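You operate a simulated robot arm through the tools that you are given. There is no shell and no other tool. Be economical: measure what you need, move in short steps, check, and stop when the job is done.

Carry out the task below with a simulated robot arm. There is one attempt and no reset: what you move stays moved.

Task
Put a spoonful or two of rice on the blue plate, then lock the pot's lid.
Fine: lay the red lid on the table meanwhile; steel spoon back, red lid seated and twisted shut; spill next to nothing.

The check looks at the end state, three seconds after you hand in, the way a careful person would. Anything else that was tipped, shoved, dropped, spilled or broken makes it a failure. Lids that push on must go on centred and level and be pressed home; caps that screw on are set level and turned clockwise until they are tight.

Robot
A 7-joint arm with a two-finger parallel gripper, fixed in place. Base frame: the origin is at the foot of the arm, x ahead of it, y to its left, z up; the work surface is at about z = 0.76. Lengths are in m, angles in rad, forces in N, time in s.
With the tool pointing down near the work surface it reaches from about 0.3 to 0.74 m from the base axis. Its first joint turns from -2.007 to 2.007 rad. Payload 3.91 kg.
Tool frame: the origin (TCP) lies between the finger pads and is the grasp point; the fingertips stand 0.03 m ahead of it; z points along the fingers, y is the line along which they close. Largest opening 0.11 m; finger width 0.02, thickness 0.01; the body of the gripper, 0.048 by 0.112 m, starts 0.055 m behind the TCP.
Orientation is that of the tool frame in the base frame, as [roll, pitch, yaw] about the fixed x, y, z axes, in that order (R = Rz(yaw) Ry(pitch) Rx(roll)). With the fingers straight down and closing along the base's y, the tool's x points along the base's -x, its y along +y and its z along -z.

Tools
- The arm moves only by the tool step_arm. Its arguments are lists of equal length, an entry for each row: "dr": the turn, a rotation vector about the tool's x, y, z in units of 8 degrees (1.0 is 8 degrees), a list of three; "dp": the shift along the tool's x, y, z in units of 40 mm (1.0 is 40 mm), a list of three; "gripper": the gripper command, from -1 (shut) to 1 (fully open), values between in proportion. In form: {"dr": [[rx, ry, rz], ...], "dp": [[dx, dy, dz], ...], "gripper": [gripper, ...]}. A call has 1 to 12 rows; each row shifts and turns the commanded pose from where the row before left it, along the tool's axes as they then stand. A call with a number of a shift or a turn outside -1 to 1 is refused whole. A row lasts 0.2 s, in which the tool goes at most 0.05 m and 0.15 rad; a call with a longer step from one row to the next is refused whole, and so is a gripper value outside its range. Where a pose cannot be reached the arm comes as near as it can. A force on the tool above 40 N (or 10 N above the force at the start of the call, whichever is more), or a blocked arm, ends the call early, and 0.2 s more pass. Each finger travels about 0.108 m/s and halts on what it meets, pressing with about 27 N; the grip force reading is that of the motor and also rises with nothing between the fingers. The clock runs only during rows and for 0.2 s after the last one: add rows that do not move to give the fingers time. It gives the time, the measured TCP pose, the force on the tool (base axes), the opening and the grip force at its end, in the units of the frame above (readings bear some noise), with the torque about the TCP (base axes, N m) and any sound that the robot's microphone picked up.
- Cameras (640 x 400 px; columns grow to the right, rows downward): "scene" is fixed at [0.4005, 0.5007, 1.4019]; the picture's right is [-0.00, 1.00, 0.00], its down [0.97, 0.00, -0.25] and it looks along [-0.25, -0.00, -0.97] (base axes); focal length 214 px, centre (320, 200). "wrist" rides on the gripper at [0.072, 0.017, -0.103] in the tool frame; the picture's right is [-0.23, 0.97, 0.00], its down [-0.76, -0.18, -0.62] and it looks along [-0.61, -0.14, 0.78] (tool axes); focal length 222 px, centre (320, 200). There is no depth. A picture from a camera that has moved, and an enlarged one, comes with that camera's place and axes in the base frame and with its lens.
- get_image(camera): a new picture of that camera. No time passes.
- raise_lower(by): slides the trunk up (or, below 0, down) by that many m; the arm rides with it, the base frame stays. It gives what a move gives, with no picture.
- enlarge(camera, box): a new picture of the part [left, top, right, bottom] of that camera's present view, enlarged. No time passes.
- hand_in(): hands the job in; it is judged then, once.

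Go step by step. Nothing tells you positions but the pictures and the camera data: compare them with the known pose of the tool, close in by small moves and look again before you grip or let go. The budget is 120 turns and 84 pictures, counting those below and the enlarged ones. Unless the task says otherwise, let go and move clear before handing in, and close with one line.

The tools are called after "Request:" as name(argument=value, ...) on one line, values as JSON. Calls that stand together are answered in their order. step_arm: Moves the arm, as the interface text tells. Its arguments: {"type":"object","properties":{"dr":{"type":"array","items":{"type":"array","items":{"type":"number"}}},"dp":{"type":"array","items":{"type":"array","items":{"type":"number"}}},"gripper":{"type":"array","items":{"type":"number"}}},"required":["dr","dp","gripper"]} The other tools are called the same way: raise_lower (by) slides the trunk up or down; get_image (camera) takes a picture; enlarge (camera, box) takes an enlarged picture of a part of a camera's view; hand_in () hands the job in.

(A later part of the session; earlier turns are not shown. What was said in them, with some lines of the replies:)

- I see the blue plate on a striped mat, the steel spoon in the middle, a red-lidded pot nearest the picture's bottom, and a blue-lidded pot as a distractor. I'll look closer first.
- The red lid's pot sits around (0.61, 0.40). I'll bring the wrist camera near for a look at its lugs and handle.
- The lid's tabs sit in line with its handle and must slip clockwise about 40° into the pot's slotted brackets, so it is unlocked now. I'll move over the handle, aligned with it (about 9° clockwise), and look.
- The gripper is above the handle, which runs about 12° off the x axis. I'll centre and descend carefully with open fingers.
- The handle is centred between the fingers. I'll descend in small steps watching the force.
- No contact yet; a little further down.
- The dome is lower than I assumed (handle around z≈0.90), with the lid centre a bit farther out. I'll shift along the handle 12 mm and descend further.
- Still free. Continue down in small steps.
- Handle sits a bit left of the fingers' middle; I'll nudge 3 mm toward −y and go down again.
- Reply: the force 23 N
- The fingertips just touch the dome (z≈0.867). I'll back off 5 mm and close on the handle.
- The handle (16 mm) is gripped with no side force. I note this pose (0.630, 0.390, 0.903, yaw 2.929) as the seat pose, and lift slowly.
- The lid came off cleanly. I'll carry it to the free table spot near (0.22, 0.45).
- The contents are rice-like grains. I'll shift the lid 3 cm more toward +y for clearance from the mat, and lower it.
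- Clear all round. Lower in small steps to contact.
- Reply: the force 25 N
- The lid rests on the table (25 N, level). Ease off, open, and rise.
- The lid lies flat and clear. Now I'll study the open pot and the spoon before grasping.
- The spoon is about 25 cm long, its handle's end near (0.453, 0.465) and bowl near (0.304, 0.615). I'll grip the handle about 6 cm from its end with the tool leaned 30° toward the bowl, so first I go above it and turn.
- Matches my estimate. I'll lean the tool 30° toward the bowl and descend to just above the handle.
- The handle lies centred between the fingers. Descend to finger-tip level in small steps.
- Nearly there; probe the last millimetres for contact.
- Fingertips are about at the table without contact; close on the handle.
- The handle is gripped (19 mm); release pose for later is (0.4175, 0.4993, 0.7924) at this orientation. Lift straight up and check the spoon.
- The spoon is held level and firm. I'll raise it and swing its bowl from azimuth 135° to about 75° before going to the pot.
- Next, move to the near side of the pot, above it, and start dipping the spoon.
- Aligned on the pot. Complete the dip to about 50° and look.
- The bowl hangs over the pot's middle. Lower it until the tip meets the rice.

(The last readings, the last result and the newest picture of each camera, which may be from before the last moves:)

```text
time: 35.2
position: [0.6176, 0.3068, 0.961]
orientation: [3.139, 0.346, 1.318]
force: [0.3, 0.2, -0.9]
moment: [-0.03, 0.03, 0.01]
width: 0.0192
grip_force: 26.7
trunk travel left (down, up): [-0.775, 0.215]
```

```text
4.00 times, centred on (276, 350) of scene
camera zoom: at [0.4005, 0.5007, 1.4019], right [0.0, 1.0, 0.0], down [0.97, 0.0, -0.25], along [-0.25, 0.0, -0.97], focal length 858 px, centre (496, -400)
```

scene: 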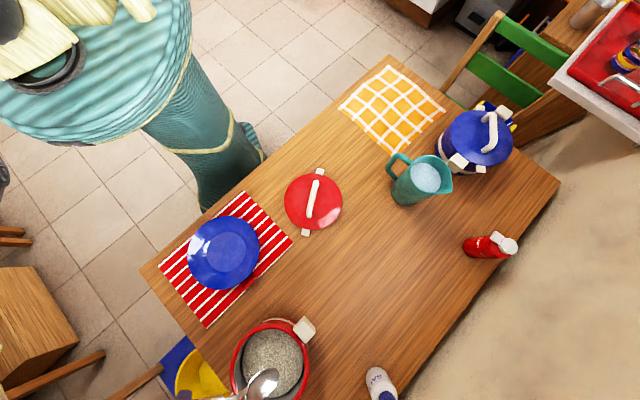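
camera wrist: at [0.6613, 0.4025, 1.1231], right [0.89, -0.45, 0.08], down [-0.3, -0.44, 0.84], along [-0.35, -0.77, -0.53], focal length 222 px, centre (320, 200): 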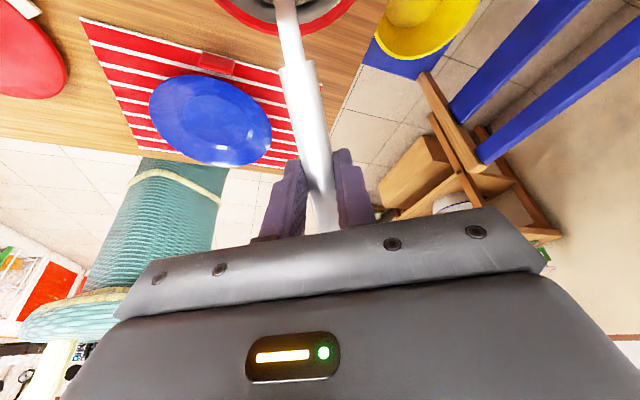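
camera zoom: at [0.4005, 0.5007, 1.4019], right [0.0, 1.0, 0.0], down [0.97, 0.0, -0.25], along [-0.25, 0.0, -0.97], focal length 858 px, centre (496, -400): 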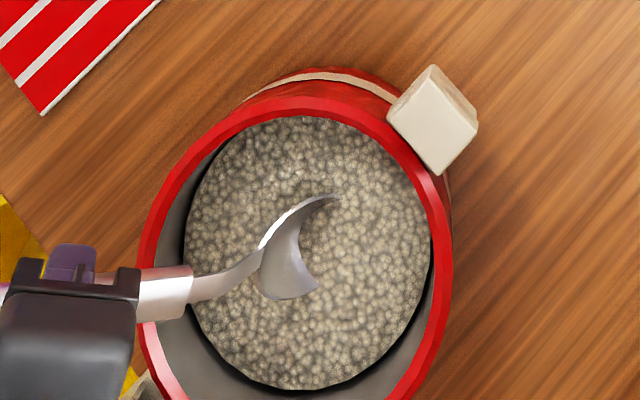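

The bowl is already half in the rice. Now push forward and down while rotating the bowl under the grains.

Request:
step_arm(dr=[[0, 0, 0], [0, 0.625, 0], [0, 0.625, 0], [0, 0.44, 0], [0, 0.44, 0], [0, 0, 0]], dp=[[0.35, 0, 0.22], [0.01, 0, 0.317], [-0.02, 0, 0.315], [-0.045, 0, 0.16], [-0.05, 0, 0.16], [0, 0, 0]], gripper=[-1, -1, -1, -1, -1, -1])

Request:
enlarge(camera="scene", box=[216, 300, 336, 400])

```text
time: 36.6
position: [0.6183, 0.304, 0.9106]
orientation: [3.14, 0.049, 1.318]
force: [-0.5, -1.3, -2.2]
moment: [-0.1, 0.03, -0.03]
width: 0.0194
grip_force: 26.7
trunk travel left (down, up): [-0.775, 0.215]
```

```text
4.00 times, centred on (276, 350) of scene
camera zoom: at [0.4005, 0.5007, 1.4019], right [0.0, 1.0, 0.0], down [0.97, 0.0, -0.25], along [-0.25, 0.0, -0.97], focal length 858 px, centre (496, -400)
```

zoom: 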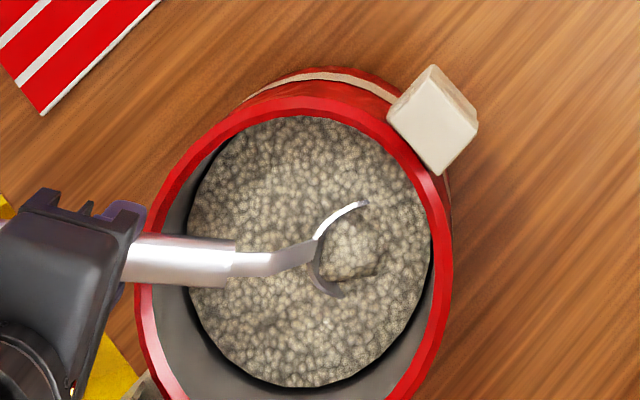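

The bowl is buried and full of grains, no rim contact. Now raise slowly while levelling.

Request:
step_arm(dr=[[0, 0.44, 0], [0, 0.44, 0], [0, 0.44, 0], [0, 0.44, 0], [0, 0.44, 0], [0, 0.44, 0], [0, 0.44, 0], [0, 0.44, 0], [0, 0, 0]], dp=[[-0.19, 0, -0.07], [-0.19, 0, -0.07], [-0.125, 0, 0], [-0.125, 0, 0], [-0.1, 0, -0.03], [-0.1, 0, -0.03], [-0.035, 0, -0.13], [-0.035, 0, -0.13], [0, 0, 0]], gripper=[-1, -1, -1, -1, -1, -1, -1, -1, -1])

Request:
enlarge(camera="scene", box=[216, 300, 336, 400])

```text
time: 38.6
position: [0.6069, 0.264, 0.924]
orientation: [3.139, -0.445, 1.32]
force: [0.4, -0.8, -1.4]
moment: [-0.14, 0.06, -0.02]
width: 0.0194
grip_force: 27.0
trunk travel left (down, up): [-0.775, 0.215]
```

```text
4.00 times, centred on (276, 350) of scene
camera zoom: at [0.4005, 0.5007, 1.4019], right [0.0, 1.0, 0.0], down [0.97, 0.0, -0.25], along [-0.25, 0.0, -0.97], focal length 858 px, centre (496, -400)
```

zoom: 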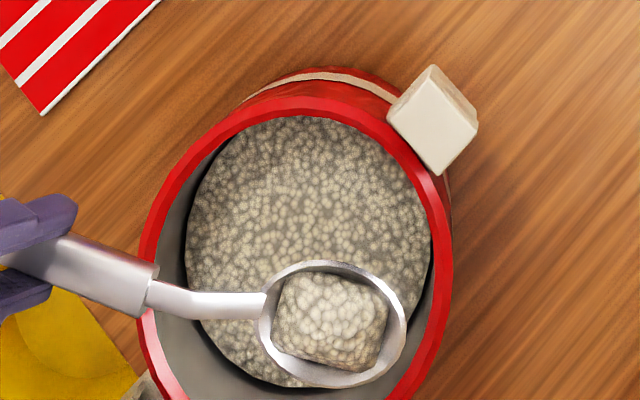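

A heaped spoonful with no spill. Level the last few degrees and rise slowly.

Request:
step_arm(dr=[[0, 0.28, 0], [0, 0.28, 0], [0, 0, 0], [0, 0, 0], [0, 0, 0], [0, 0, 0], [0, 0, 0]], dp=[[0.1, 0, -0.17], [0.15, 0, -0.26], [0.2, 0, -0.35], [0.2, 0, -0.35], [0.2, 0, -0.35], [0.15, 0, -0.26], [0, 0, 0]], gripper=[-1, -1, -1, -1, -1, -1, -1])

Request:
step_arm(dr=[[0.2, 0, -0.35], [0.31, 0, -0.54], [0.31, 0, -0.54], [0.31, 0, -0.54], [0.31, 0, -0.54], [0.31, 0, -0.54], [0.31, 0, -0.54], [0.31, 0, -0.54], [0.31, 0, -0.54], [0.31, 0, -0.54], [0.31, 0, -0.54], [0.2, 0, -0.35]], dp=[[0, 0, 0], [0, 0, 0], [0, 0, 0], [0, 0, 0], [0, 0, 0], [0, 0, 0], [0, 0, 0], [0, 0, 0], [0, 0, 0], [0, 0, 0], [0, 0, 0], [0, 0, 0]], gripper=[-1, -1, -1, -1, -1, -1, -1, -1, -1, -1, -1, -1])

Request:
get_image(camera="scene")

```text
time: 40.2
position: [0.6078, 0.2655, 1.0047]
orientation: [3.141, -0.521, 1.319]
force: [0.6, 0.4, -1.8]
moment: [-0.12, 0.04, -0.02]
width: 0.0195
grip_force: 26.9
trunk travel left (down, up): [-0.775, 0.215]
```

```text
time: 42.8
position: [0.6081, 0.2671, 1.0039]
orientation: [3.139, -0.523, 2.303]
force: [0.0, 0.2, -1.1]
moment: [-0.09, -0.03, 0.01]
width: 0.0195
grip_force: 26.9
trunk travel left (down, up): [-0.775, 0.215]
```

```text
40 pictures are left
```

scene: 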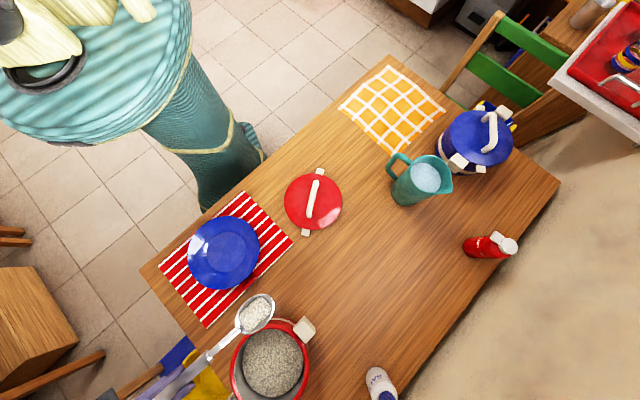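

Spoon still full. Carry it slowly over to the plate.

Request:
step_arm(dr=[[0, 0, 0], [0, 0, 0], [0, 0, 0], [0, 0, 0], [0, 0, 0], [0, 0, 0], [0, 0, 0], [0, 0, 0], [0, 0, 0], [0, 0, 0], [0, 0, 0], [0, 0, 0]], dp=[[-0.157, -0.226, 0.067], [-0.235, -0.339, 0.1], [-0.314, -0.452, 0.134], [-0.314, -0.452, 0.134], [-0.314, -0.452, 0.134], [-0.314, -0.452, 0.134], [-0.314, -0.452, 0.134], [-0.314, -0.452, 0.134], [-0.314, -0.452, 0.134], [-0.314, -0.452, 0.134], [-0.235, -0.339, 0.1], [-0.157, -0.226, 0.067]], gripper=[-1, -1, -1, -1, -1, -1, -1, -1, -1, -1, -1, -1])

Request:
get_image(camera="scene")

```text
time: 45.4
position: [0.5235, 0.0743, 0.8882]
orientation: [3.14, -0.522, 2.3]
force: [-0.5, 0.2, -1.2]
moment: [-0.09, -0.03, 0.01]
width: 0.0193
grip_force: 27.0
trunk travel left (down, up): [-0.775, 0.215]
```

```text
39 pictures are left
```

scene: 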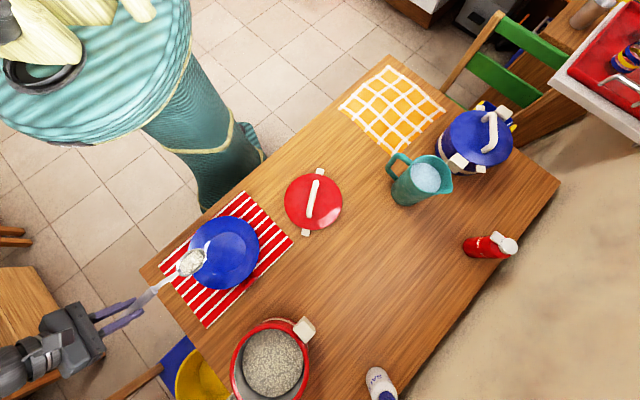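

The bowl is over the plate. Tip it forward with the tip kept about 3–4 cm above the plate.

Request:
step_arm(dr=[[0, -0.875, 0], [0, -0.875, 0], [0, -0.875, 0], [0, -0.875, 0], [0, -0.875, 0], [0, -0.875, 0], [0, -0.875, 0], [0, -0.875, 0], [0, 0, 0], [0, 0, 0]], dp=[[0.085, 0, 0.02], [0.18, 0, -0.03], [0.23, 0, 0.015], [0.375, 0, -0.5], [0.375, 0, -0.46], [0.37, 0, -0.48], [0.375, 0, -0.49], [0.375, 0, -0.47], [0, 0, 0], [0, 0, 0]], gripper=[-1, -1, -1, -1, -1, -1, -1, -1, -1, -1])

Request:
enlarge(camera="scene", box=[140, 180, 300, 300])

```text
time: 47.6
position: [0.4573, 0.1505, 0.9839]
orientation: [3.14, 0.458, 2.297]
force: [0.3, 0.4, -0.7]
moment: [0.01, 0.0, -0.04]
width: 0.0193
grip_force: 26.9
trunk travel left (down, up): [-0.775, 0.215]
```

```text
3.33 times, centred on (220, 240) of scene
camera zoom: at [0.4005, 0.5007, 1.4019], right [0.0, 1.0, 0.0], down [0.97, 0.0, -0.25], along [-0.25, 0.0, -0.97], focal length 715 px, centre (653, 67)
```

zoom: 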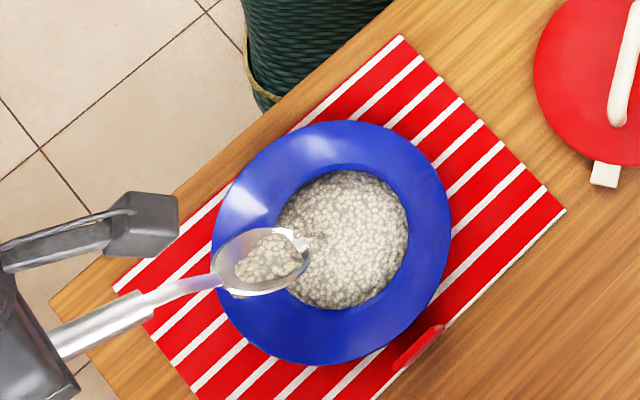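

Most of the rice is in the plate's well; some remains in the spoon. Tip further to empty it.

Request:
step_arm(dr=[[0, -0.875, 0], [0, -0.875, 0], [0, -0.875, 0], [0, -0.875, 0], [0, 0, 0], [0, 0, 0]], dp=[[0.4, 0, -0.5], [0.4, 0, -0.49], [0.4, 0, -0.49], [0.38, 0, -0.49], [0, 0, 0], [0, 0, 0]], gripper=[-1, -1, -1, -1, -1, -1])

Request:
enlarge(camera="scene", box=[140, 180, 300, 300])

```text
time: 49.0
position: [0.3941, 0.2219, 1.0089]
orientation: [3.138, 0.947, 2.296]
force: [0.0, 0.6, -0.6]
moment: [0.02, -0.04, -0.02]
width: 0.0193
grip_force: 27.3
trunk travel left (down, up): [-0.775, 0.215]
```

```text
3.33 times, centred on (220, 240) of scene
camera zoom: at [0.4005, 0.5007, 1.4019], right [0.0, 1.0, 0.0], down [0.97, 0.0, -0.25], along [-0.25, 0.0, -0.97], focal length 715 px, centre (653, 67)
```

zoom: 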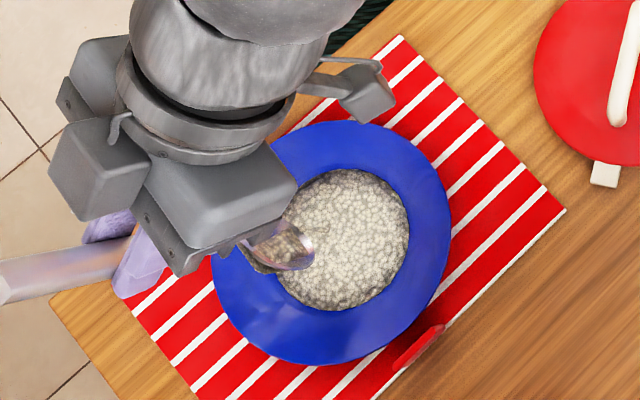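

Let me check closely whether the spoon is empty.

Request:
step_arm(dr=[[0, -0.5, 0], [0, -0.6, 0], [0, 0.4, 0], [0, -0.5, 0], [0, 0.4, 0], [0, 0, 0]], dp=[[0.15, 0, -0.25], [0.1, 0, -0.2], [0, 0, 0], [0, 0, 0], [0, 0, 0], [0, 0, 0]], gripper=[-1, -1, -1, -1, -1, -1])

Request:
enlarge(camera="scene", box=[190, 220, 260, 270])

```text
time: 50.4
position: [0.3794, 0.2372, 1.0098]
orientation: [3.137, 1.057, 2.298]
force: [0.5, 0.0, -0.7]
moment: [0.0, 0.01, -0.01]
width: 0.0194
grip_force: 27.4
trunk travel left (down, up): [-0.775, 0.215]
```

```text
8.00 times, centred on (225, 245) of scene
camera zoom: at [0.4005, 0.5007, 1.4019], right [0.0, 1.0, 0.0], down [0.97, 0.0, -0.25], along [-0.25, 0.0, -0.97], focal length 1716 px, centre (1080, -160)
```

zoom: 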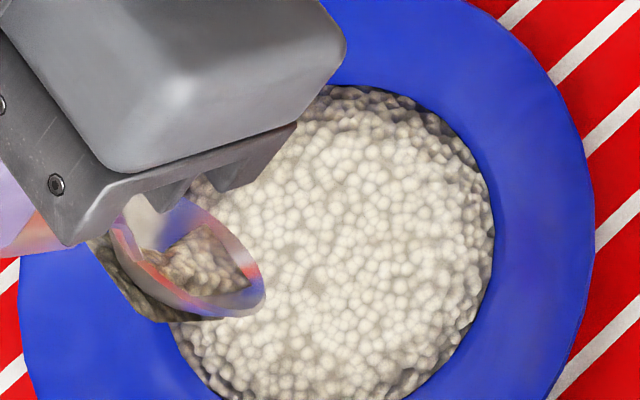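

Some rice clings in the bowl. Tip it past vertical so the bowl faces down.

Request:
step_arm(dr=[[0, -1, 0], [0, -0.95, 0], [0, -0.75, 0], [0, 0, 0], [0, 0, 0]], dp=[[0.46, 0, -0.54], [0.43, 0, -0.53], [0.32, 0, -0.43], [0, 0, 0], [0, 0, 0]], gripper=[-1, -1, -1, -1, -1])

Request:
get_image(camera="scene")

```text
time: 51.8
position: [0.35, 0.2732, 0.9884]
orientation: [3.133, 1.438, 2.224]
force: [1.2, -0.3, -0.5]
moment: [0.03, -0.02, 0.0]
width: 0.0192
grip_force: 27.0
trunk travel left (down, up): [-0.775, 0.215]
stopped in row 5: the arm was blocked; the commanded pose is now the measured one
```

```text
35 pictures are left
```

scene: 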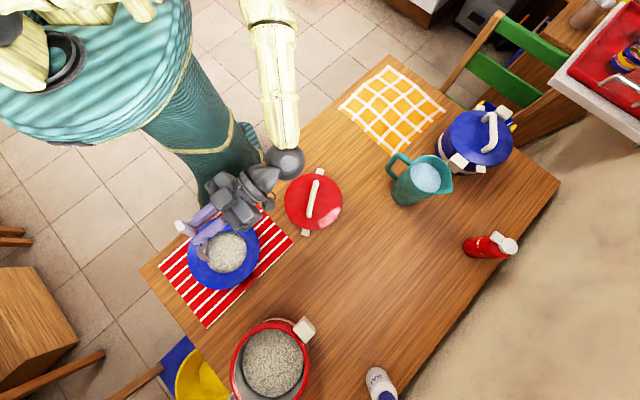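

Now swing back to see whether the bowl emptied.

Request:
step_arm(dr=[[0, 0.9, 0], [0, 0.95, 0], [0, 0.95, 0], [0, 0.9, 0], [0, 0.9, 0], [0, 0.9, 0], [0, 0.9, 0], [0, 0, 0]], dp=[[-0.44, 0, 0.44], [-0.45, 0, 0.53], [-0.475, 0, 0.48], [-0.38, 0, 0.41], [-0.3, 0, 0.4], [-0.35, 0, 0.36], [-0.39, 0, 0.31], [0, 0, 0]], gripper=[-1, -1, -1, -1, -1, -1, -1, -1])

Request:
enlarge(camera="scene", box=[140, 180, 300, 300])

```text
time: 53.6
position: [0.4425, 0.1557, 1.0309]
orientation: [3.139, 0.544, 2.238]
force: [-0.2, 0.2, -1.5]
moment: [-0.01, -0.01, 0.02]
width: 0.0194
grip_force: 27.0
trunk travel left (down, up): [-0.775, 0.215]
```

```text
3.33 times, centred on (220, 240) of scene
camera zoom: at [0.4005, 0.5007, 1.4019], right [0.0, 1.0, 0.0], down [0.97, 0.0, -0.25], along [-0.25, 0.0, -0.97], focal length 715 px, centre (653, 67)
```

zoom: 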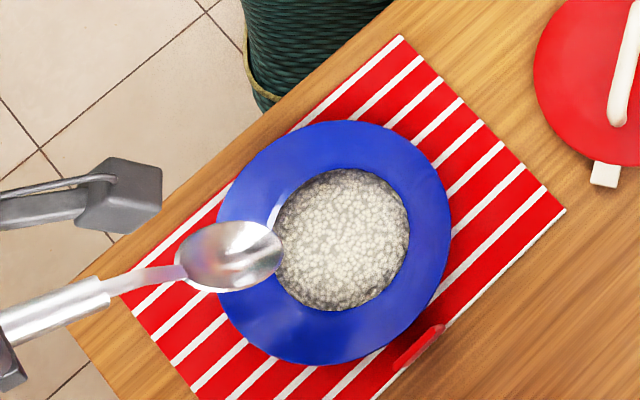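

The spoon is empty and the rice sits in the plate's well. Level the spoon for the return.

Request:
step_arm(dr=[[0, 0.956, 0], [0, 0.956, 0], [0, 0.956, 0], [0, 0.956, 0], [0, 0.956, 0], [0, 0.956, 0], [0, 0.956, 0], [0, 0.956, 0], [0.45, 0, -0.78], [0, 0, 0]], dp=[[0, 0, 0], [0, 0, 0], [0, 0, 0], [0, 0, 0], [0, 0, 0], [0, 0, 0], [0, 0, 0], [0, 0, 0], [0, 0, 0], [0, 0, 0]], gripper=[-1, -1, -1, -1, -1, -1, -1, -1, -1, -1])

```text
time: 55.8
position: [0.4414, 0.1534, 1.0305]
orientation: [3.14, -0.526, 2.365]
force: [0.3, 0.3, -1.8]
moment: [-0.05, -0.03, -0.02]
width: 0.0189
grip_force: 27.0
trunk travel left (down, up): [-0.775, 0.215]
```

Move back above the spoon's original spot.

Request:
step_arm(dr=[[0, 0, 0], [0, 0, 0], [0, 0, 0], [0, 0, 0], [0, 0, 0], [0, 0, 0], [0, 0, 0], [0, 0, 0], [0, 0, 0], [0, 0, 0], [0, 0, 0], [0, 0, 0]], dp=[[0.362, 0.523, 0.55], [0.362, 0.523, 0.55], [0.362, 0.523, 0.55], [0.362, 0.523, 0.55], [0.362, 0.523, 0.55], [0.362, 0.523, 0.55], [0.362, 0.523, 0.55], [0.362, 0.523, 0.55], [0.362, 0.523, 0.55], [0.362, 0.523, 0.55], [0.362, 0.523, 0.55], [0, 0, 0]], gripper=[-1, -1, -1, -1, -1, -1, -1, -1, -1, -1, -1, -1])

Request:
get_image(camera="scene")

```text
time: 58.4
position: [0.4188, 0.4988, 0.9019]
orientation: [3.14, -0.524, 2.363]
force: [-0.4, -0.1, -0.9]
moment: [-0.05, -0.05, 0.01]
width: 0.0191
grip_force: 26.9
trunk travel left (down, up): [-0.775, 0.215]
```

```text
33 pictures are left
```

scene: 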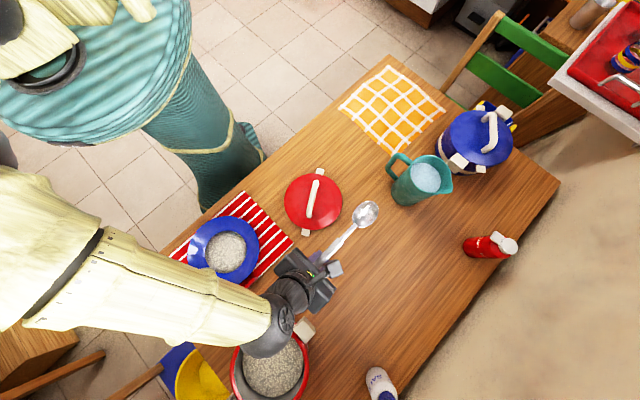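

Same place as before; lower it to the table gently.

Request:
step_arm(dr=[[0, 0, 0], [0, 0, 0], [0, 0, 0], [0, 0, 0], [0, 0, 0], [0, 0, 0], [0, 0, 0]], dp=[[-0.4, 0, 0.69], [-0.4, 0, 0.69], [-0.3, 0, 0.52], [-0.12, 0, 0.21], [-0.05, 0, 0.09], [-0.04, 0, 0.07], [0, 0, 0]], gripper=[-1, -1, -1, -1, -1, -1, -1])

```text
time: 60.0
position: [0.4187, 0.5007, 0.7948]
orientation: [3.14, -0.523, 2.364]
force: [1.0, -0.8, -0.5]
moment: [-0.05, -0.07, 0.01]
width: 0.0193
grip_force: 26.9
trunk travel left (down, up): [-0.775, 0.215]
```

Request:
step_arm(dr=[[0, 0, 0], [0, 0, 0], [0, 0, 0]], dp=[[-0.025, 0, 0.04], [-0.02, 0, 0.035], [0, 0, 0]], gripper=[-1, -1, -1])

```text
time: 60.8
position: [0.4191, 0.4996, 0.7952]
orientation: [3.137, -0.526, 2.363]
force: [-1.6, 1.3, 9.8]
moment: [0.46, 0.52, 0.01]
width: 0.0188
grip_force: 27.1
trunk travel left (down, up): [-0.775, 0.215]
```

The spoon touches the table. Release and withdraw upward.

Request:
step_arm(dr=[[0, 0, 0], [0, 0, 0], [0, 0, 0], [0, 0, 0], [0, 0, 0], [0, 0, 0], [0, 0, 0]], dp=[[0.01, 0, -0.02], [0, 0, 0], [0, 0, 0], [0.2, 0, -0.35], [0.5, 0, -0.86], [0.5, 0, -0.86], [0, 0, 0]], gripper=[-0.7, -0.3, 0, 0, 0, 0, 0])

Request:
enlarge(camera="scene", box=[270, 190, 400, 290])

Request:
get_image(camera="wrist")

```text
time: 62.4
position: [0.421, 0.5, 0.8893]
orientation: [-3.141, -0.524, 2.362]
force: [-0.6, -0.8, 0.1]
moment: [0.03, 0.0, -0.01]
width: 0.0552
grip_force: 0.1
trunk travel left (down, up): [-0.775, 0.215]
```

```text
4.00 times, centred on (335, 240) of scene
camera zoom: at [0.4005, 0.5007, 1.4019], right [0.0, 1.0, 0.0], down [0.97, 0.0, -0.25], along [-0.25, 0.0, -0.97], focal length 858 px, centre (260, 40)
```

zoom: 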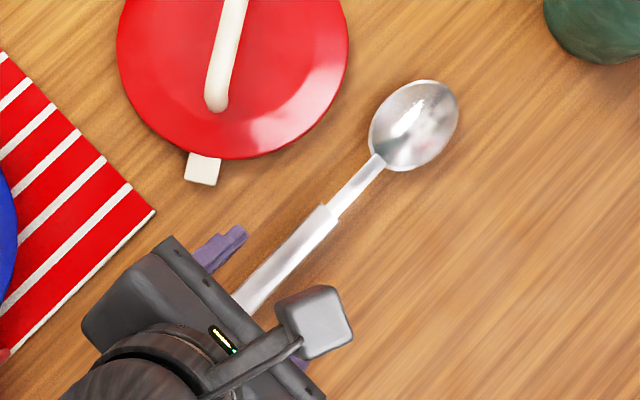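

```text
31 pictures are left
camera wrist: at [0.4264, 0.5204, 1.0172], right [0.82, 0.55, -0.11], down [0.57, -0.81, 0.16], along [0.0, -0.2, -0.98], focal length 222 px, centre (320, 200)
```

wrist: 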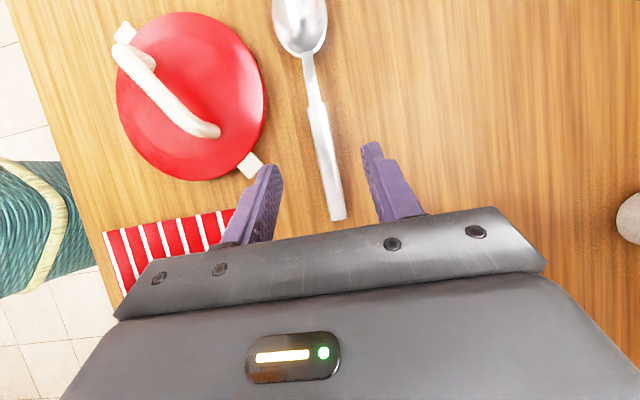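

The spoon is back in its place. Now straighten the tool and return above the lid.

Request:
step_arm(dr=[[0, -0.94, 0], [0, -0.94, 0], [0, -0.94, 0], [0, -0.93, 0], [0, 0, -0.812], [0, 0, -0.812], [0, 0, -0.812], [0, 0, -0.812], [0, 0, -0.812], [0, 0, 0]], dp=[[0.4, 0, -0.69], [0.3, 0, -0.6], [0, 0, 0], [0, 0, 0], [0, 0, 0], [0, 0, 0], [0, 0, 0], [0, 0, 0], [0, 0, 0], [0, 0, 0]], gripper=[0, 0, 0, 0, 0, 0, 0, 0, 0, 0])

Request:
step_arm(dr=[[0, 0, 0], [0, 0, 0], [0, 0, 0], [0, 0, 0], [0, 0, 0], [0, 0, 0]], dp=[[0.914, -0.314, 0], [0.914, -0.314, 0], [0.914, -0.314, 0], [0.914, -0.314, 0], [0.914, -0.314, 0], [0, 0, 0]], gripper=[0, 0, 0, 0, 0, 0])

Request:
get_image(camera="wrist")

```text
time: 64.6
position: [0.4166, 0.5022, 0.9491]
orientation: [3.14, 0.001, 2.93]
force: [1.6, 0.6, -0.2]
moment: [0.0, -0.01, 0.01]
width: 0.055
grip_force: 0.0
trunk travel left (down, up): [-0.775, 0.215]
```

```text
time: 66.0
position: [0.2261, 0.4779, 0.9478]
orientation: [3.141, 0.0, 2.929]
force: [-0.1, 1.0, 0.4]
moment: [0.03, -0.04, -0.01]
width: 0.0549
grip_force: 0.2
trunk travel left (down, up): [-0.775, 0.215]
```

```text
30 pictures are left
camera wrist: at [0.1599, 0.5112, 1.0525], right [0.43, 0.9, 0.0], down [0.71, -0.34, 0.62], along [0.56, -0.27, -0.78], focal length 222 px, centre (320, 200)
```

wrist: 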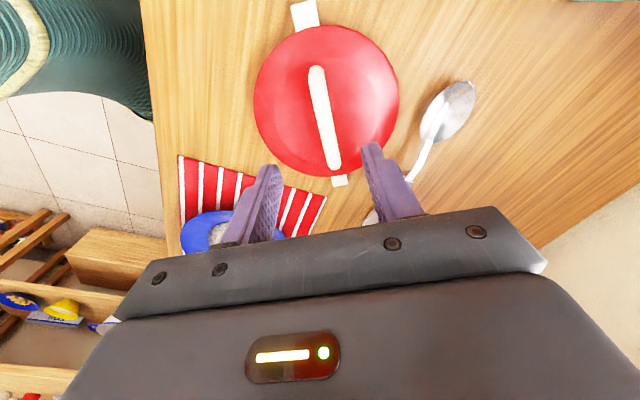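

Descend to the same grasp pose on the handle and close.

Request:
step_arm(dr=[[0, 0, 0], [0, 0, 0], [0, 0, 0], [0, 0, 0], [0, 0, 0], [0, 0, 0], [0, 0, 0], [0, 0, 0], [0, 0, 0]], dp=[[-0.08, 0, 0.8], [0, 0, 0.8], [0, 0, 0.8], [0, 0, 0.5], [0, 0, 0.4], [0, 0, 0], [0, 0, 0], [0, 0, 0], [0, 0, 0]], gripper=[0, 0, 0, 0, 0, 0, -0.5, -1, -1])

Request:
get_image(camera="wrist")

```text
time: 68.0
position: [0.2266, 0.4778, 0.8153]
orientation: [-3.141, 0.001, 2.93]
force: [-0.2, 0.5, 0.4]
moment: [0.05, -0.03, 0.05]
width: 0.0163
grip_force: 26.9
trunk travel left (down, up): [-0.775, 0.215]
```

```text
29 pictures are left
camera wrist: at [0.161, 0.5111, 0.9203], right [0.43, 0.9, 0.0], down [0.71, -0.33, 0.62], along [0.56, -0.27, -0.78], focal length 222 px, centre (320, 200)
```

wrist: 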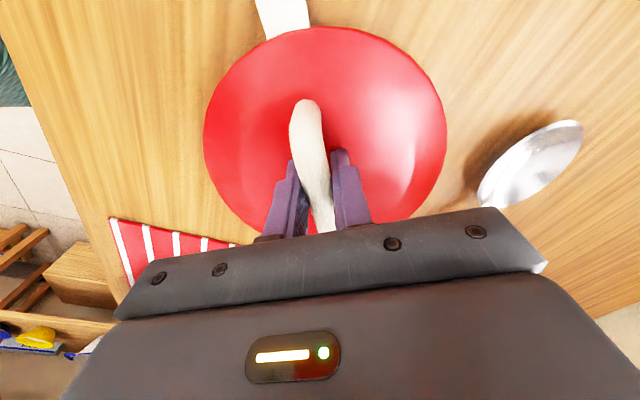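

Gripped again, about 3 mm nearer the end than before, so the seat pose shifts to about (0.628, 0.391). Lift and carry.

Request:
step_arm(dr=[[0, 0, 0], [0, 0, 0], [0, 0, 0], [0, 0, 0], [0, 0, 0], [0, 0, 0]], dp=[[0, 0, -0.4], [0, 0, -0.9], [0, 0, -0.95], [0, 0, -0.95], [0, 0, -0.95], [0, 0, -0.5]], gripper=[-1, -1, -1, -1, -1, -1])

Request:
step_arm(dr=[[0, 0, 0], [0, 0, 0], [0, 0, 0], [0, 0, 0], [0, 0, 0], [0, 0, 0], [0, 0, 0], [0, 0, 0], [0, 0, 0], [0, 0, 0], [0, 0, 0], [0, 0, 0]], dp=[[-0.933, 0, 0], [-0.933, 0, 0], [-0.933, 0, 0], [-0.933, 0, 0], [-0.933, 0, 0], [-0.933, 0, 0], [-0.933, 0, 0], [-0.933, 0, 0], [-0.933, 0, 0], [-0.933, 0, 0], [-0.933, -0.02, 0], [0, 0, 0]], gripper=[-1, -1, -1, -1, -1, -1, -1, -1, -1, -1, -1, -1])

Request:
get_image(camera="wrist")

Request:
get_image(camera="scene")

```text
time: 69.4
position: [0.2295, 0.479, 1.0042]
orientation: [-3.142, 0.002, 2.927]
force: [-0.5, 0.1, -0.6]
moment: [0.01, 0.02, 0.01]
width: 0.0163
grip_force: 27.1
trunk travel left (down, up): [-0.775, 0.215]
```

```text
time: 72.0
position: [0.6277, 0.3928, 1.0032]
orientation: [3.141, -0.001, 2.931]
force: [-0.2, 0.2, -2.2]
moment: [0.01, 0.05, 0.0]
width: 0.0162
grip_force: 26.8
trunk travel left (down, up): [-0.775, 0.215]
```

```text
28 pictures are left
camera wrist: at [0.5618, 0.425, 1.1066], right [0.43, 0.9, 0.0], down [0.71, -0.33, 0.62], along [0.56, -0.27, -0.78], focal length 222 px, centre (320, 200)
```

wrist: 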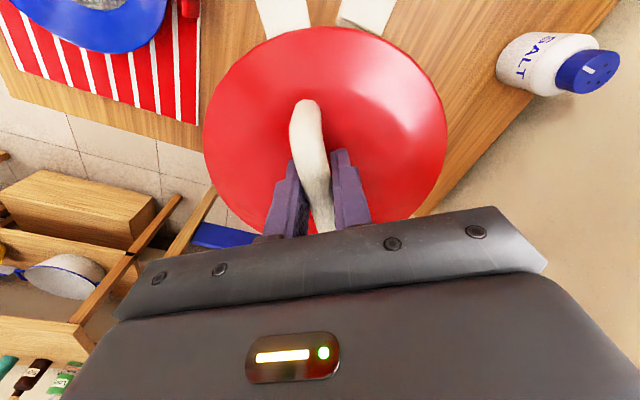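

```text
27 pictures are left
```

scene: 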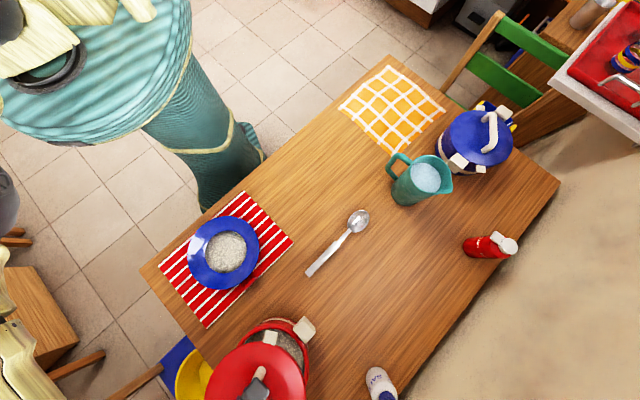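

Over the pot. Lower to about 1 cm above seating and check the alignment.

Request:
step_arm(dr=[[0, 0, 0], [0, 0, 0], [0, 0, 0], [0, 0, 0]], dp=[[0, -0.04, 0.9], [0, 0, 0.9], [0, 0, 0.4], [0, 0, 0]], gripper=[-1, -1, -1, -1])

Request:
enlarge(camera="scene", box=[200, 290, 376, 400])

Request:
get_image(camera="wrist")

```text
time: 73.0
position: [0.629, 0.3883, 0.9142]
orientation: [-3.141, 0.0, 2.929]
force: [0.0, -0.6, -1.1]
moment: [-0.04, -0.01, 0.03]
width: 0.0162
grip_force: 26.9
trunk travel left (down, up): [-0.775, 0.215]
```

```text
3.64 times, centred on (288, 345) of scene
camera zoom: at [0.4005, 0.5007, 1.4019], right [0.0, 1.0, 0.0], down [0.97, 0.0, -0.25], along [-0.25, 0.0, -0.97], focal length 780 px, centre (436, -327)
```

zoom: 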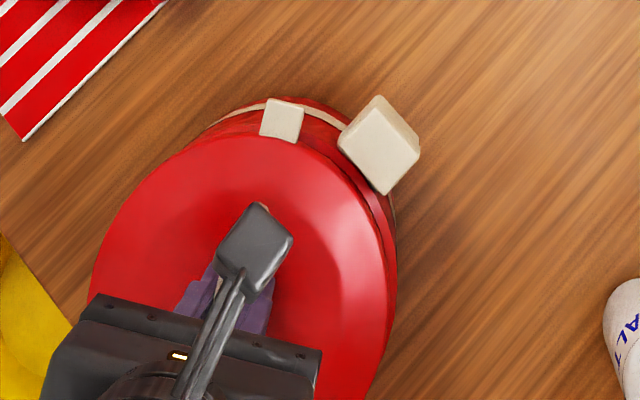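

```text
25 pictures are left
camera wrist: at [0.5625, 0.4212, 1.0179], right [0.43, 0.9, 0.0], down [0.71, -0.33, 0.62], along [0.56, -0.27, -0.78], focal length 222 px, centre (320, 200)
```

wrist: 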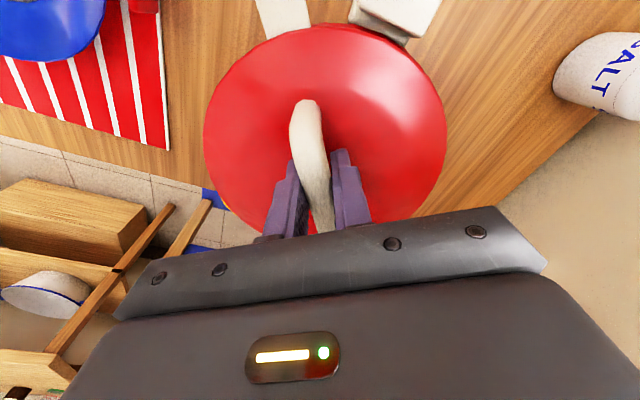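

Alignment agrees with the seated view. Lower onto the rim in small steps.

Request:
step_arm(dr=[[0, 0, 0], [0, 0, 0], [0, 0, 0], [0, 0, 0]], dp=[[0, 0, 0.1], [0, 0, 0.1], [0, 0, 0.05], [0, 0, 0]], gripper=[-1, -1, -1, -1])

Request:
enlarge(camera="scene", box=[200, 290, 376, 400])

```text
time: 74.0
position: [0.6296, 0.3899, 0.9042]
orientation: [3.141, 0.002, 2.928]
force: [-0.2, -0.6, -1.3]
moment: [-0.01, 0.0, 0.01]
width: 0.016
grip_force: 27.5
trunk travel left (down, up): [-0.775, 0.215]
```

```text
3.64 times, centred on (288, 345) of scene
camera zoom: at [0.4005, 0.5007, 1.4019], right [0.0, 1.0, 0.0], down [0.97, 0.0, -0.25], along [-0.25, 0.0, -0.97], focal length 780 px, centre (436, -327)
```

zoom: 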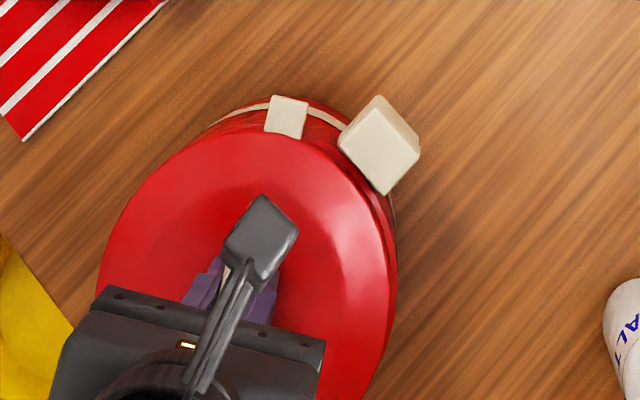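

A few millimetres left; continue until contact.

Request:
step_arm(dr=[[0, 0, 0], [0, 0, 0], [0, 0, 0]], dp=[[0, 0, 0.06], [0, 0, 0.06], [0, 0, 0]], gripper=[-1, -1, -1])

```text
time: 74.8
position: [0.6297, 0.3897, 0.8986]
orientation: [3.14, 0.001, 2.929]
force: [0.5, 0.5, 2.4]
moment: [0.0, -0.08, 0.0]
width: 0.0163
grip_force: 27.2
trunk travel left (down, up): [-0.775, 0.215]
```

Request:
step_arm(dr=[[0, 0, 0], [0, 0, 0]], dp=[[0, 0, 0.06], [0, 0, 0]], gripper=[-1, -1])

Request:
enlarge(camera="scene", box=[200, 290, 376, 400])

Request:
enlarge(camera="wrist", box=[190, 0, 470, 180])

```text
time: 75.4
position: [0.6296, 0.3899, 0.8999]
orientation: [3.139, 0.006, 2.928]
force: [1.4, 1.3, 18.3]
moment: [0.14, 0.51, -0.01]
width: 0.0161
grip_force: 26.5
trunk travel left (down, up): [-0.775, 0.215]
```

```text
3.64 times, centred on (288, 345) of scene
camera zoom: at [0.4005, 0.5007, 1.4019], right [0.0, 1.0, 0.0], down [0.97, 0.0, -0.25], along [-0.25, 0.0, -0.97], focal length 780 px, centre (436, -327)
```

zoom: 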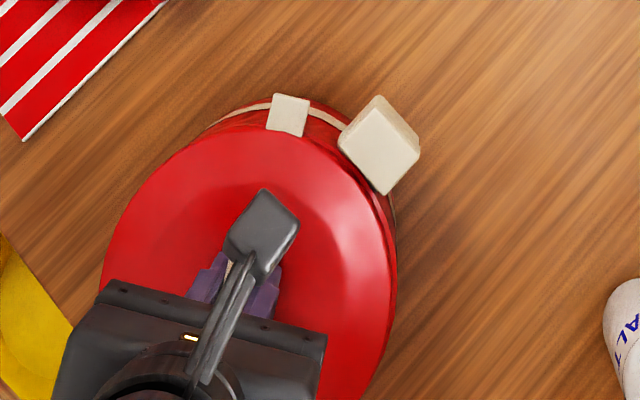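

```text
2.22 times, centred on (330, 90) of wrist
camera zoom: at [0.5626, 0.4218, 1.0037], right [0.43, 0.9, 0.01], down [0.7, -0.34, 0.63], along [0.57, -0.26, -0.78], focal length 494 px, centre (298, 444)
```

zoom: 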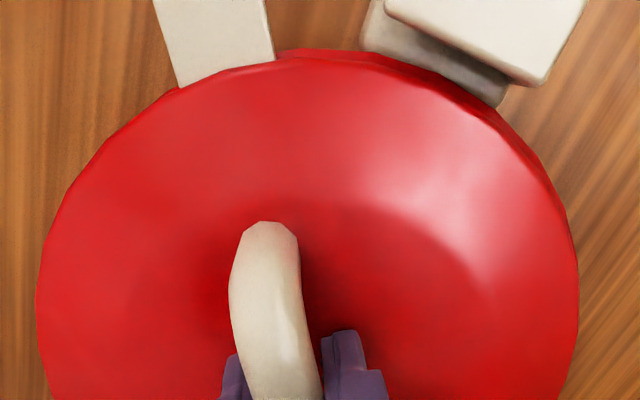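

Contact, but a sliver of rim shows on the +y side, so the lid is about 2–3 mm off toward −y. Lift slightly, shift, and set down again.

Request:
step_arm(dr=[[0, 0, 0], [0, 0, 0], [0, 0, 0], [0, 0, 0], [0, 0, 0]], dp=[[0, 0, -0.16], [0.04, 0.06, 0], [0, 0, 0.08], [0, 0, 0.04], [0, 0, 0]], gripper=[-1, -1, -1, -1, -1])

Request:
enlarge(camera="scene", box=[200, 290, 376, 400])

```text
time: 76.6
position: [0.6274, 0.3913, 0.8992]
orientation: [3.14, 0.001, 2.928]
force: [2.2, -0.8, 10.5]
moment: [0.17, 0.48, 0.01]
width: 0.0163
grip_force: 27.7
trunk travel left (down, up): [-0.775, 0.215]
```

```text
3.64 times, centred on (288, 345) of scene
camera zoom: at [0.4005, 0.5007, 1.4019], right [0.0, 1.0, 0.0], down [0.97, 0.0, -0.25], along [-0.25, 0.0, -0.97], focal length 780 px, centre (436, -327)
```

zoom: 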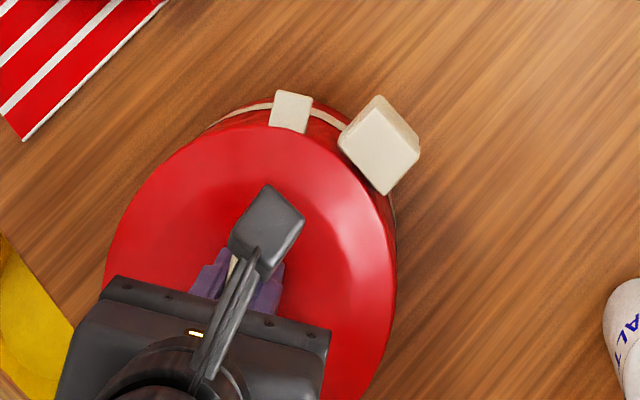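

Now the outline matches the original. Press lightly and check that it's home.

Request:
step_arm(dr=[[0, 0, 0], [0, 0, 0]], dp=[[0, 0, 0.06], [0, 0, 0]], gripper=[-1, -1])

Request:
enlarge(camera="wrist", box=[190, 0, 470, 180])

```text
time: 77.2
position: [0.6269, 0.3901, 0.8996]
orientation: [3.137, 0.007, 2.927]
force: [-0.2, 0.2, 23.5]
moment: [0.09, 0.31, 0.03]
width: 0.0163
grip_force: 26.2
trunk travel left (down, up): [-0.775, 0.215]
```

```text
2.22 times, centred on (330, 90) of wrist
camera zoom: at [0.5607, 0.4235, 1.0035], right [0.43, 0.9, 0.01], down [0.7, -0.34, 0.63], along [0.57, -0.26, -0.78], focal length 494 px, centre (298, 444)
```

zoom: 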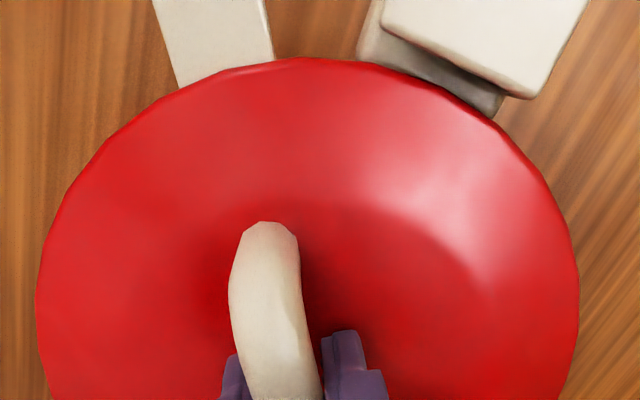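

Seated and flush; the lid's centre lies 13.5 mm beyond the TCP. Ease the pressure and twist clockwise about that centre.

Request:
step_arm(dr=[[0, 0, 0], [0, 0, 0.6], [0, 0, 0.6], [0, 0, 0.6], [0, 0, 0.6], [0, 0, 0]], dp=[[0, 0, -0.04], [0, 0.028, 0], [0, 0.028, 0], [0, 0.028, 0], [0, 0.028, 0], [0, 0, 0]], gripper=[-1, -1, -1, -1, -1, -1])

Request:
enlarge(camera="scene", box=[200, 290, 376, 400])

```text
time: 78.6
position: [0.6276, 0.3952, 0.8983]
orientation: [3.139, 0.001, 2.594]
force: [-0.6, 0.5, 15.1]
moment: [0.02, -0.06, 0.42]
width: 0.0163
grip_force: 27.0
trunk travel left (down, up): [-0.775, 0.215]
```

```text
3.64 times, centred on (288, 345) of scene
camera zoom: at [0.4005, 0.5007, 1.4019], right [0.0, 1.0, 0.0], down [0.97, 0.0, -0.25], along [-0.25, 0.0, -0.97], focal length 780 px, centre (436, -327)
```

zoom: 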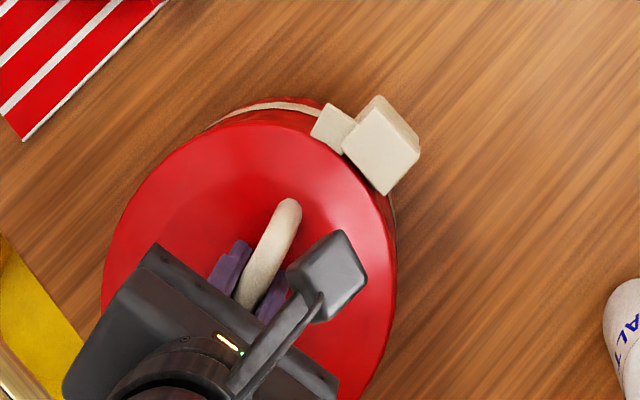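

The tab is entering the bracket. Continue turning in small steps, watching the torque.

Request:
step_arm(dr=[[0, 0, 0.6], [0, 0, 0.6], [0, 0, 0.6], [0, 0, 0]], dp=[[0, 0.028, 0], [0, 0.028, 0], [0, 0.028, 0], [0, 0, 0]], gripper=[-1, -1, -1, -1])

Request:
enlarge(camera="scene", box=[200, 290, 376, 400])

```text
time: 79.6
position: [0.6315, 0.3994, 0.8995]
orientation: [3.139, 0.001, 2.343]
force: [-1.7, 1.8, 9.9]
moment: [-0.1, -0.08, 0.3]
width: 0.0165
grip_force: 27.2
trunk travel left (down, up): [-0.775, 0.215]
```

```text
3.64 times, centred on (288, 345) of scene
camera zoom: at [0.4005, 0.5007, 1.4019], right [0.0, 1.0, 0.0], down [0.97, 0.0, -0.25], along [-0.25, 0.0, -0.97], focal length 780 px, centre (436, -327)
```

zoom: 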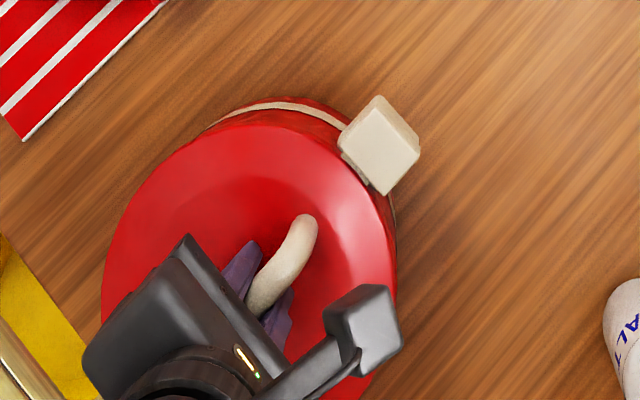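

The tab is inside the bracket; continue to the stop.

Request:
step_arm(dr=[[0, 0, 0.4], [0, 0, 0.4], [0, 0, 0]], dp=[[0, 0.018, 0], [0, 0.018, 0], [0, 0, 0]], gripper=[-1, -1, -1])

```text
time: 80.4
position: [0.632, 0.3985, 0.8994]
orientation: [3.141, 0.002, 2.23]
force: [-3.8, -2.5, 7.1]
moment: [-0.01, 0.03, 0.51]
width: 0.0171
grip_force: 27.4
trunk travel left (down, up): [-0.775, 0.215]
```

Request:
step_arm(dr=[[0, 0, 0.3], [0, 0, 0.3], [0, 0, 0]], dp=[[0, 0.014, 0], [0, 0.014, 0], [0, 0, 0]], gripper=[-1, -1, -1])

Request:
enlarge(camera="scene", box=[200, 290, 376, 400])

```text
time: 81.2
position: [0.6325, 0.4011, 0.8984]
orientation: [3.138, 0.0, 2.146]
force: [0.5, 2.5, 5.1]
moment: [0.01, -0.06, 0.58]
width: 0.0171
grip_force: 27.0
trunk travel left (down, up): [-0.775, 0.215]
```

```text
3.64 times, centred on (288, 345) of scene
camera zoom: at [0.4005, 0.5007, 1.4019], right [0.0, 1.0, 0.0], down [0.97, 0.0, -0.25], along [-0.25, 0.0, -0.97], focal length 780 px, centre (436, -327)
```

zoom: 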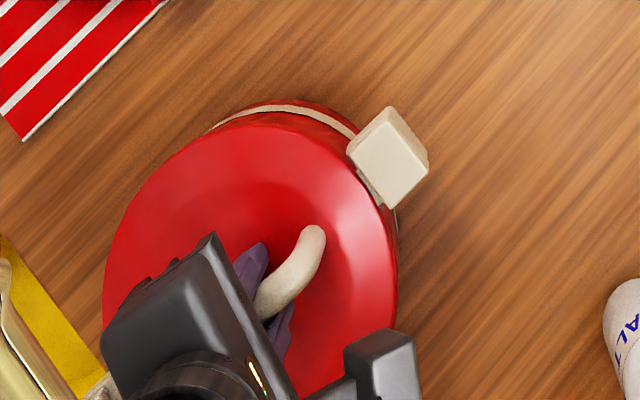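

The pot itself began to turn slightly with the lid, so the lid is hard against its stop — locked. Release and rise.

Request:
step_arm(dr=[[0, 0, 0], [0, 0, 0], [0, 0, 0], [0, 0, 0], [0, 0, 0], [0, 0, 0], [0, 0, 0]], dp=[[0, 0, 0], [0, 0, 0], [0, 0, 0], [0, 0, -0.4], [0, 0, -0.9], [0, 0, -0.9], [0, 0, 0]], gripper=[-0.6, -0.2, 0, 0, 0, 0, 0])

Request:
get_image(camera="wrist")

```text
time: 82.8
position: [0.6348, 0.3998, 0.9848]
orientation: [-3.141, 0.001, 2.149]
force: [-0.2, -0.4, -0.6]
moment: [-0.03, -0.03, -0.03]
width: 0.0549
grip_force: 0.1
trunk travel left (down, up): [-0.775, 0.215]
```

```text
16 pictures are left
camera wrist: at [0.6104, 0.4708, 1.0892], right [0.94, 0.34, 0.0], down [0.27, -0.74, 0.62], along [0.21, -0.59, -0.78], focal length 222 px, centre (320, 200)
```

wrist: 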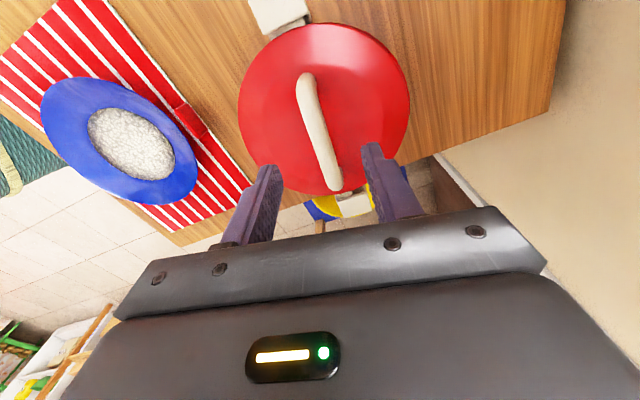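

Locked handle position looks right. Move clear and take a final look.

Request:
step_arm(dr=[[0, 0, 0], [0, 0, 0], [0, 0, 0], [0, 0, 0], [0, 0, 0], [0, 0, 0], [0, 0, 0], [0, 0, 0], [0, 0, 0], [0, 0, 0]], dp=[[0, 0, -0.9], [0, 0, -0.9], [0, -0.9, 0], [0, -0.9, 0], [0, -0.9, 0], [0, -0.9, 0], [0, -0.9, 0], [0, -0.9, 0], [0, -0.9, 0], [0, 0, 0]], gripper=[0, 0, 0, 0, 0, 0, 0, 0, 0, 0])

Request:
get_image(camera="scene")

Request:
enlarge(camera="scene", box=[200, 290, 376, 400])

```text
time: 85.0
position: [0.4211, 0.2617, 1.0545]
orientation: [-3.14, 0.001, 2.147]
force: [-0.3, -1.0, -0.2]
moment: [0.02, -0.03, -0.02]
width: 0.0549
grip_force: 0.1
trunk travel left (down, up): [-0.775, 0.215]
```

```text
15 pictures are left
```

scene: 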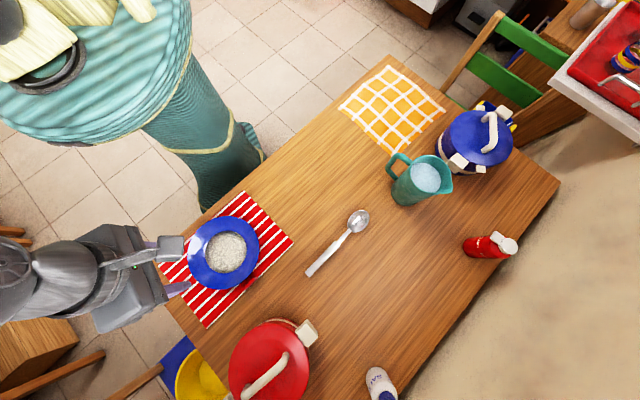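

```text
3.64 times, centred on (288, 345) of scene
camera zoom: at [0.4005, 0.5007, 1.4019], right [0.0, 1.0, 0.0], down [0.97, 0.0, -0.25], along [-0.25, 0.0, -0.97], focal length 780 px, centre (436, -327)
```

zoom: 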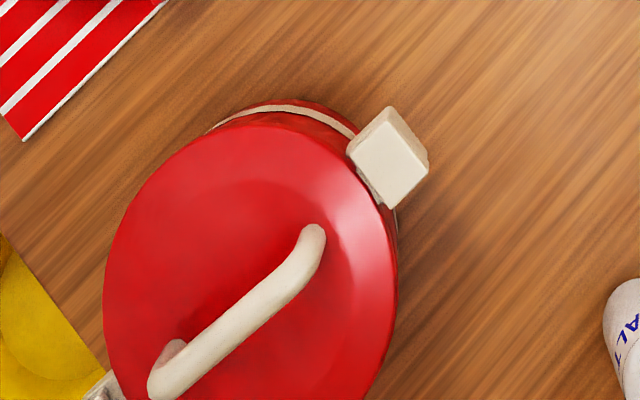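

The lid is flush with its tab inside the bracket, the rice is in the plate, the spoon is back in its place and I see no spill. Handing in.

Request:
hand_in()

```text
The job is handed in.
```

A heaped spoonful of rice is on the blue plate, the steel spoon is back in its place, and the red lid is seated and twisted shut; I saw no spill, though the pot turned about 5° in place when the lid reached its stop.
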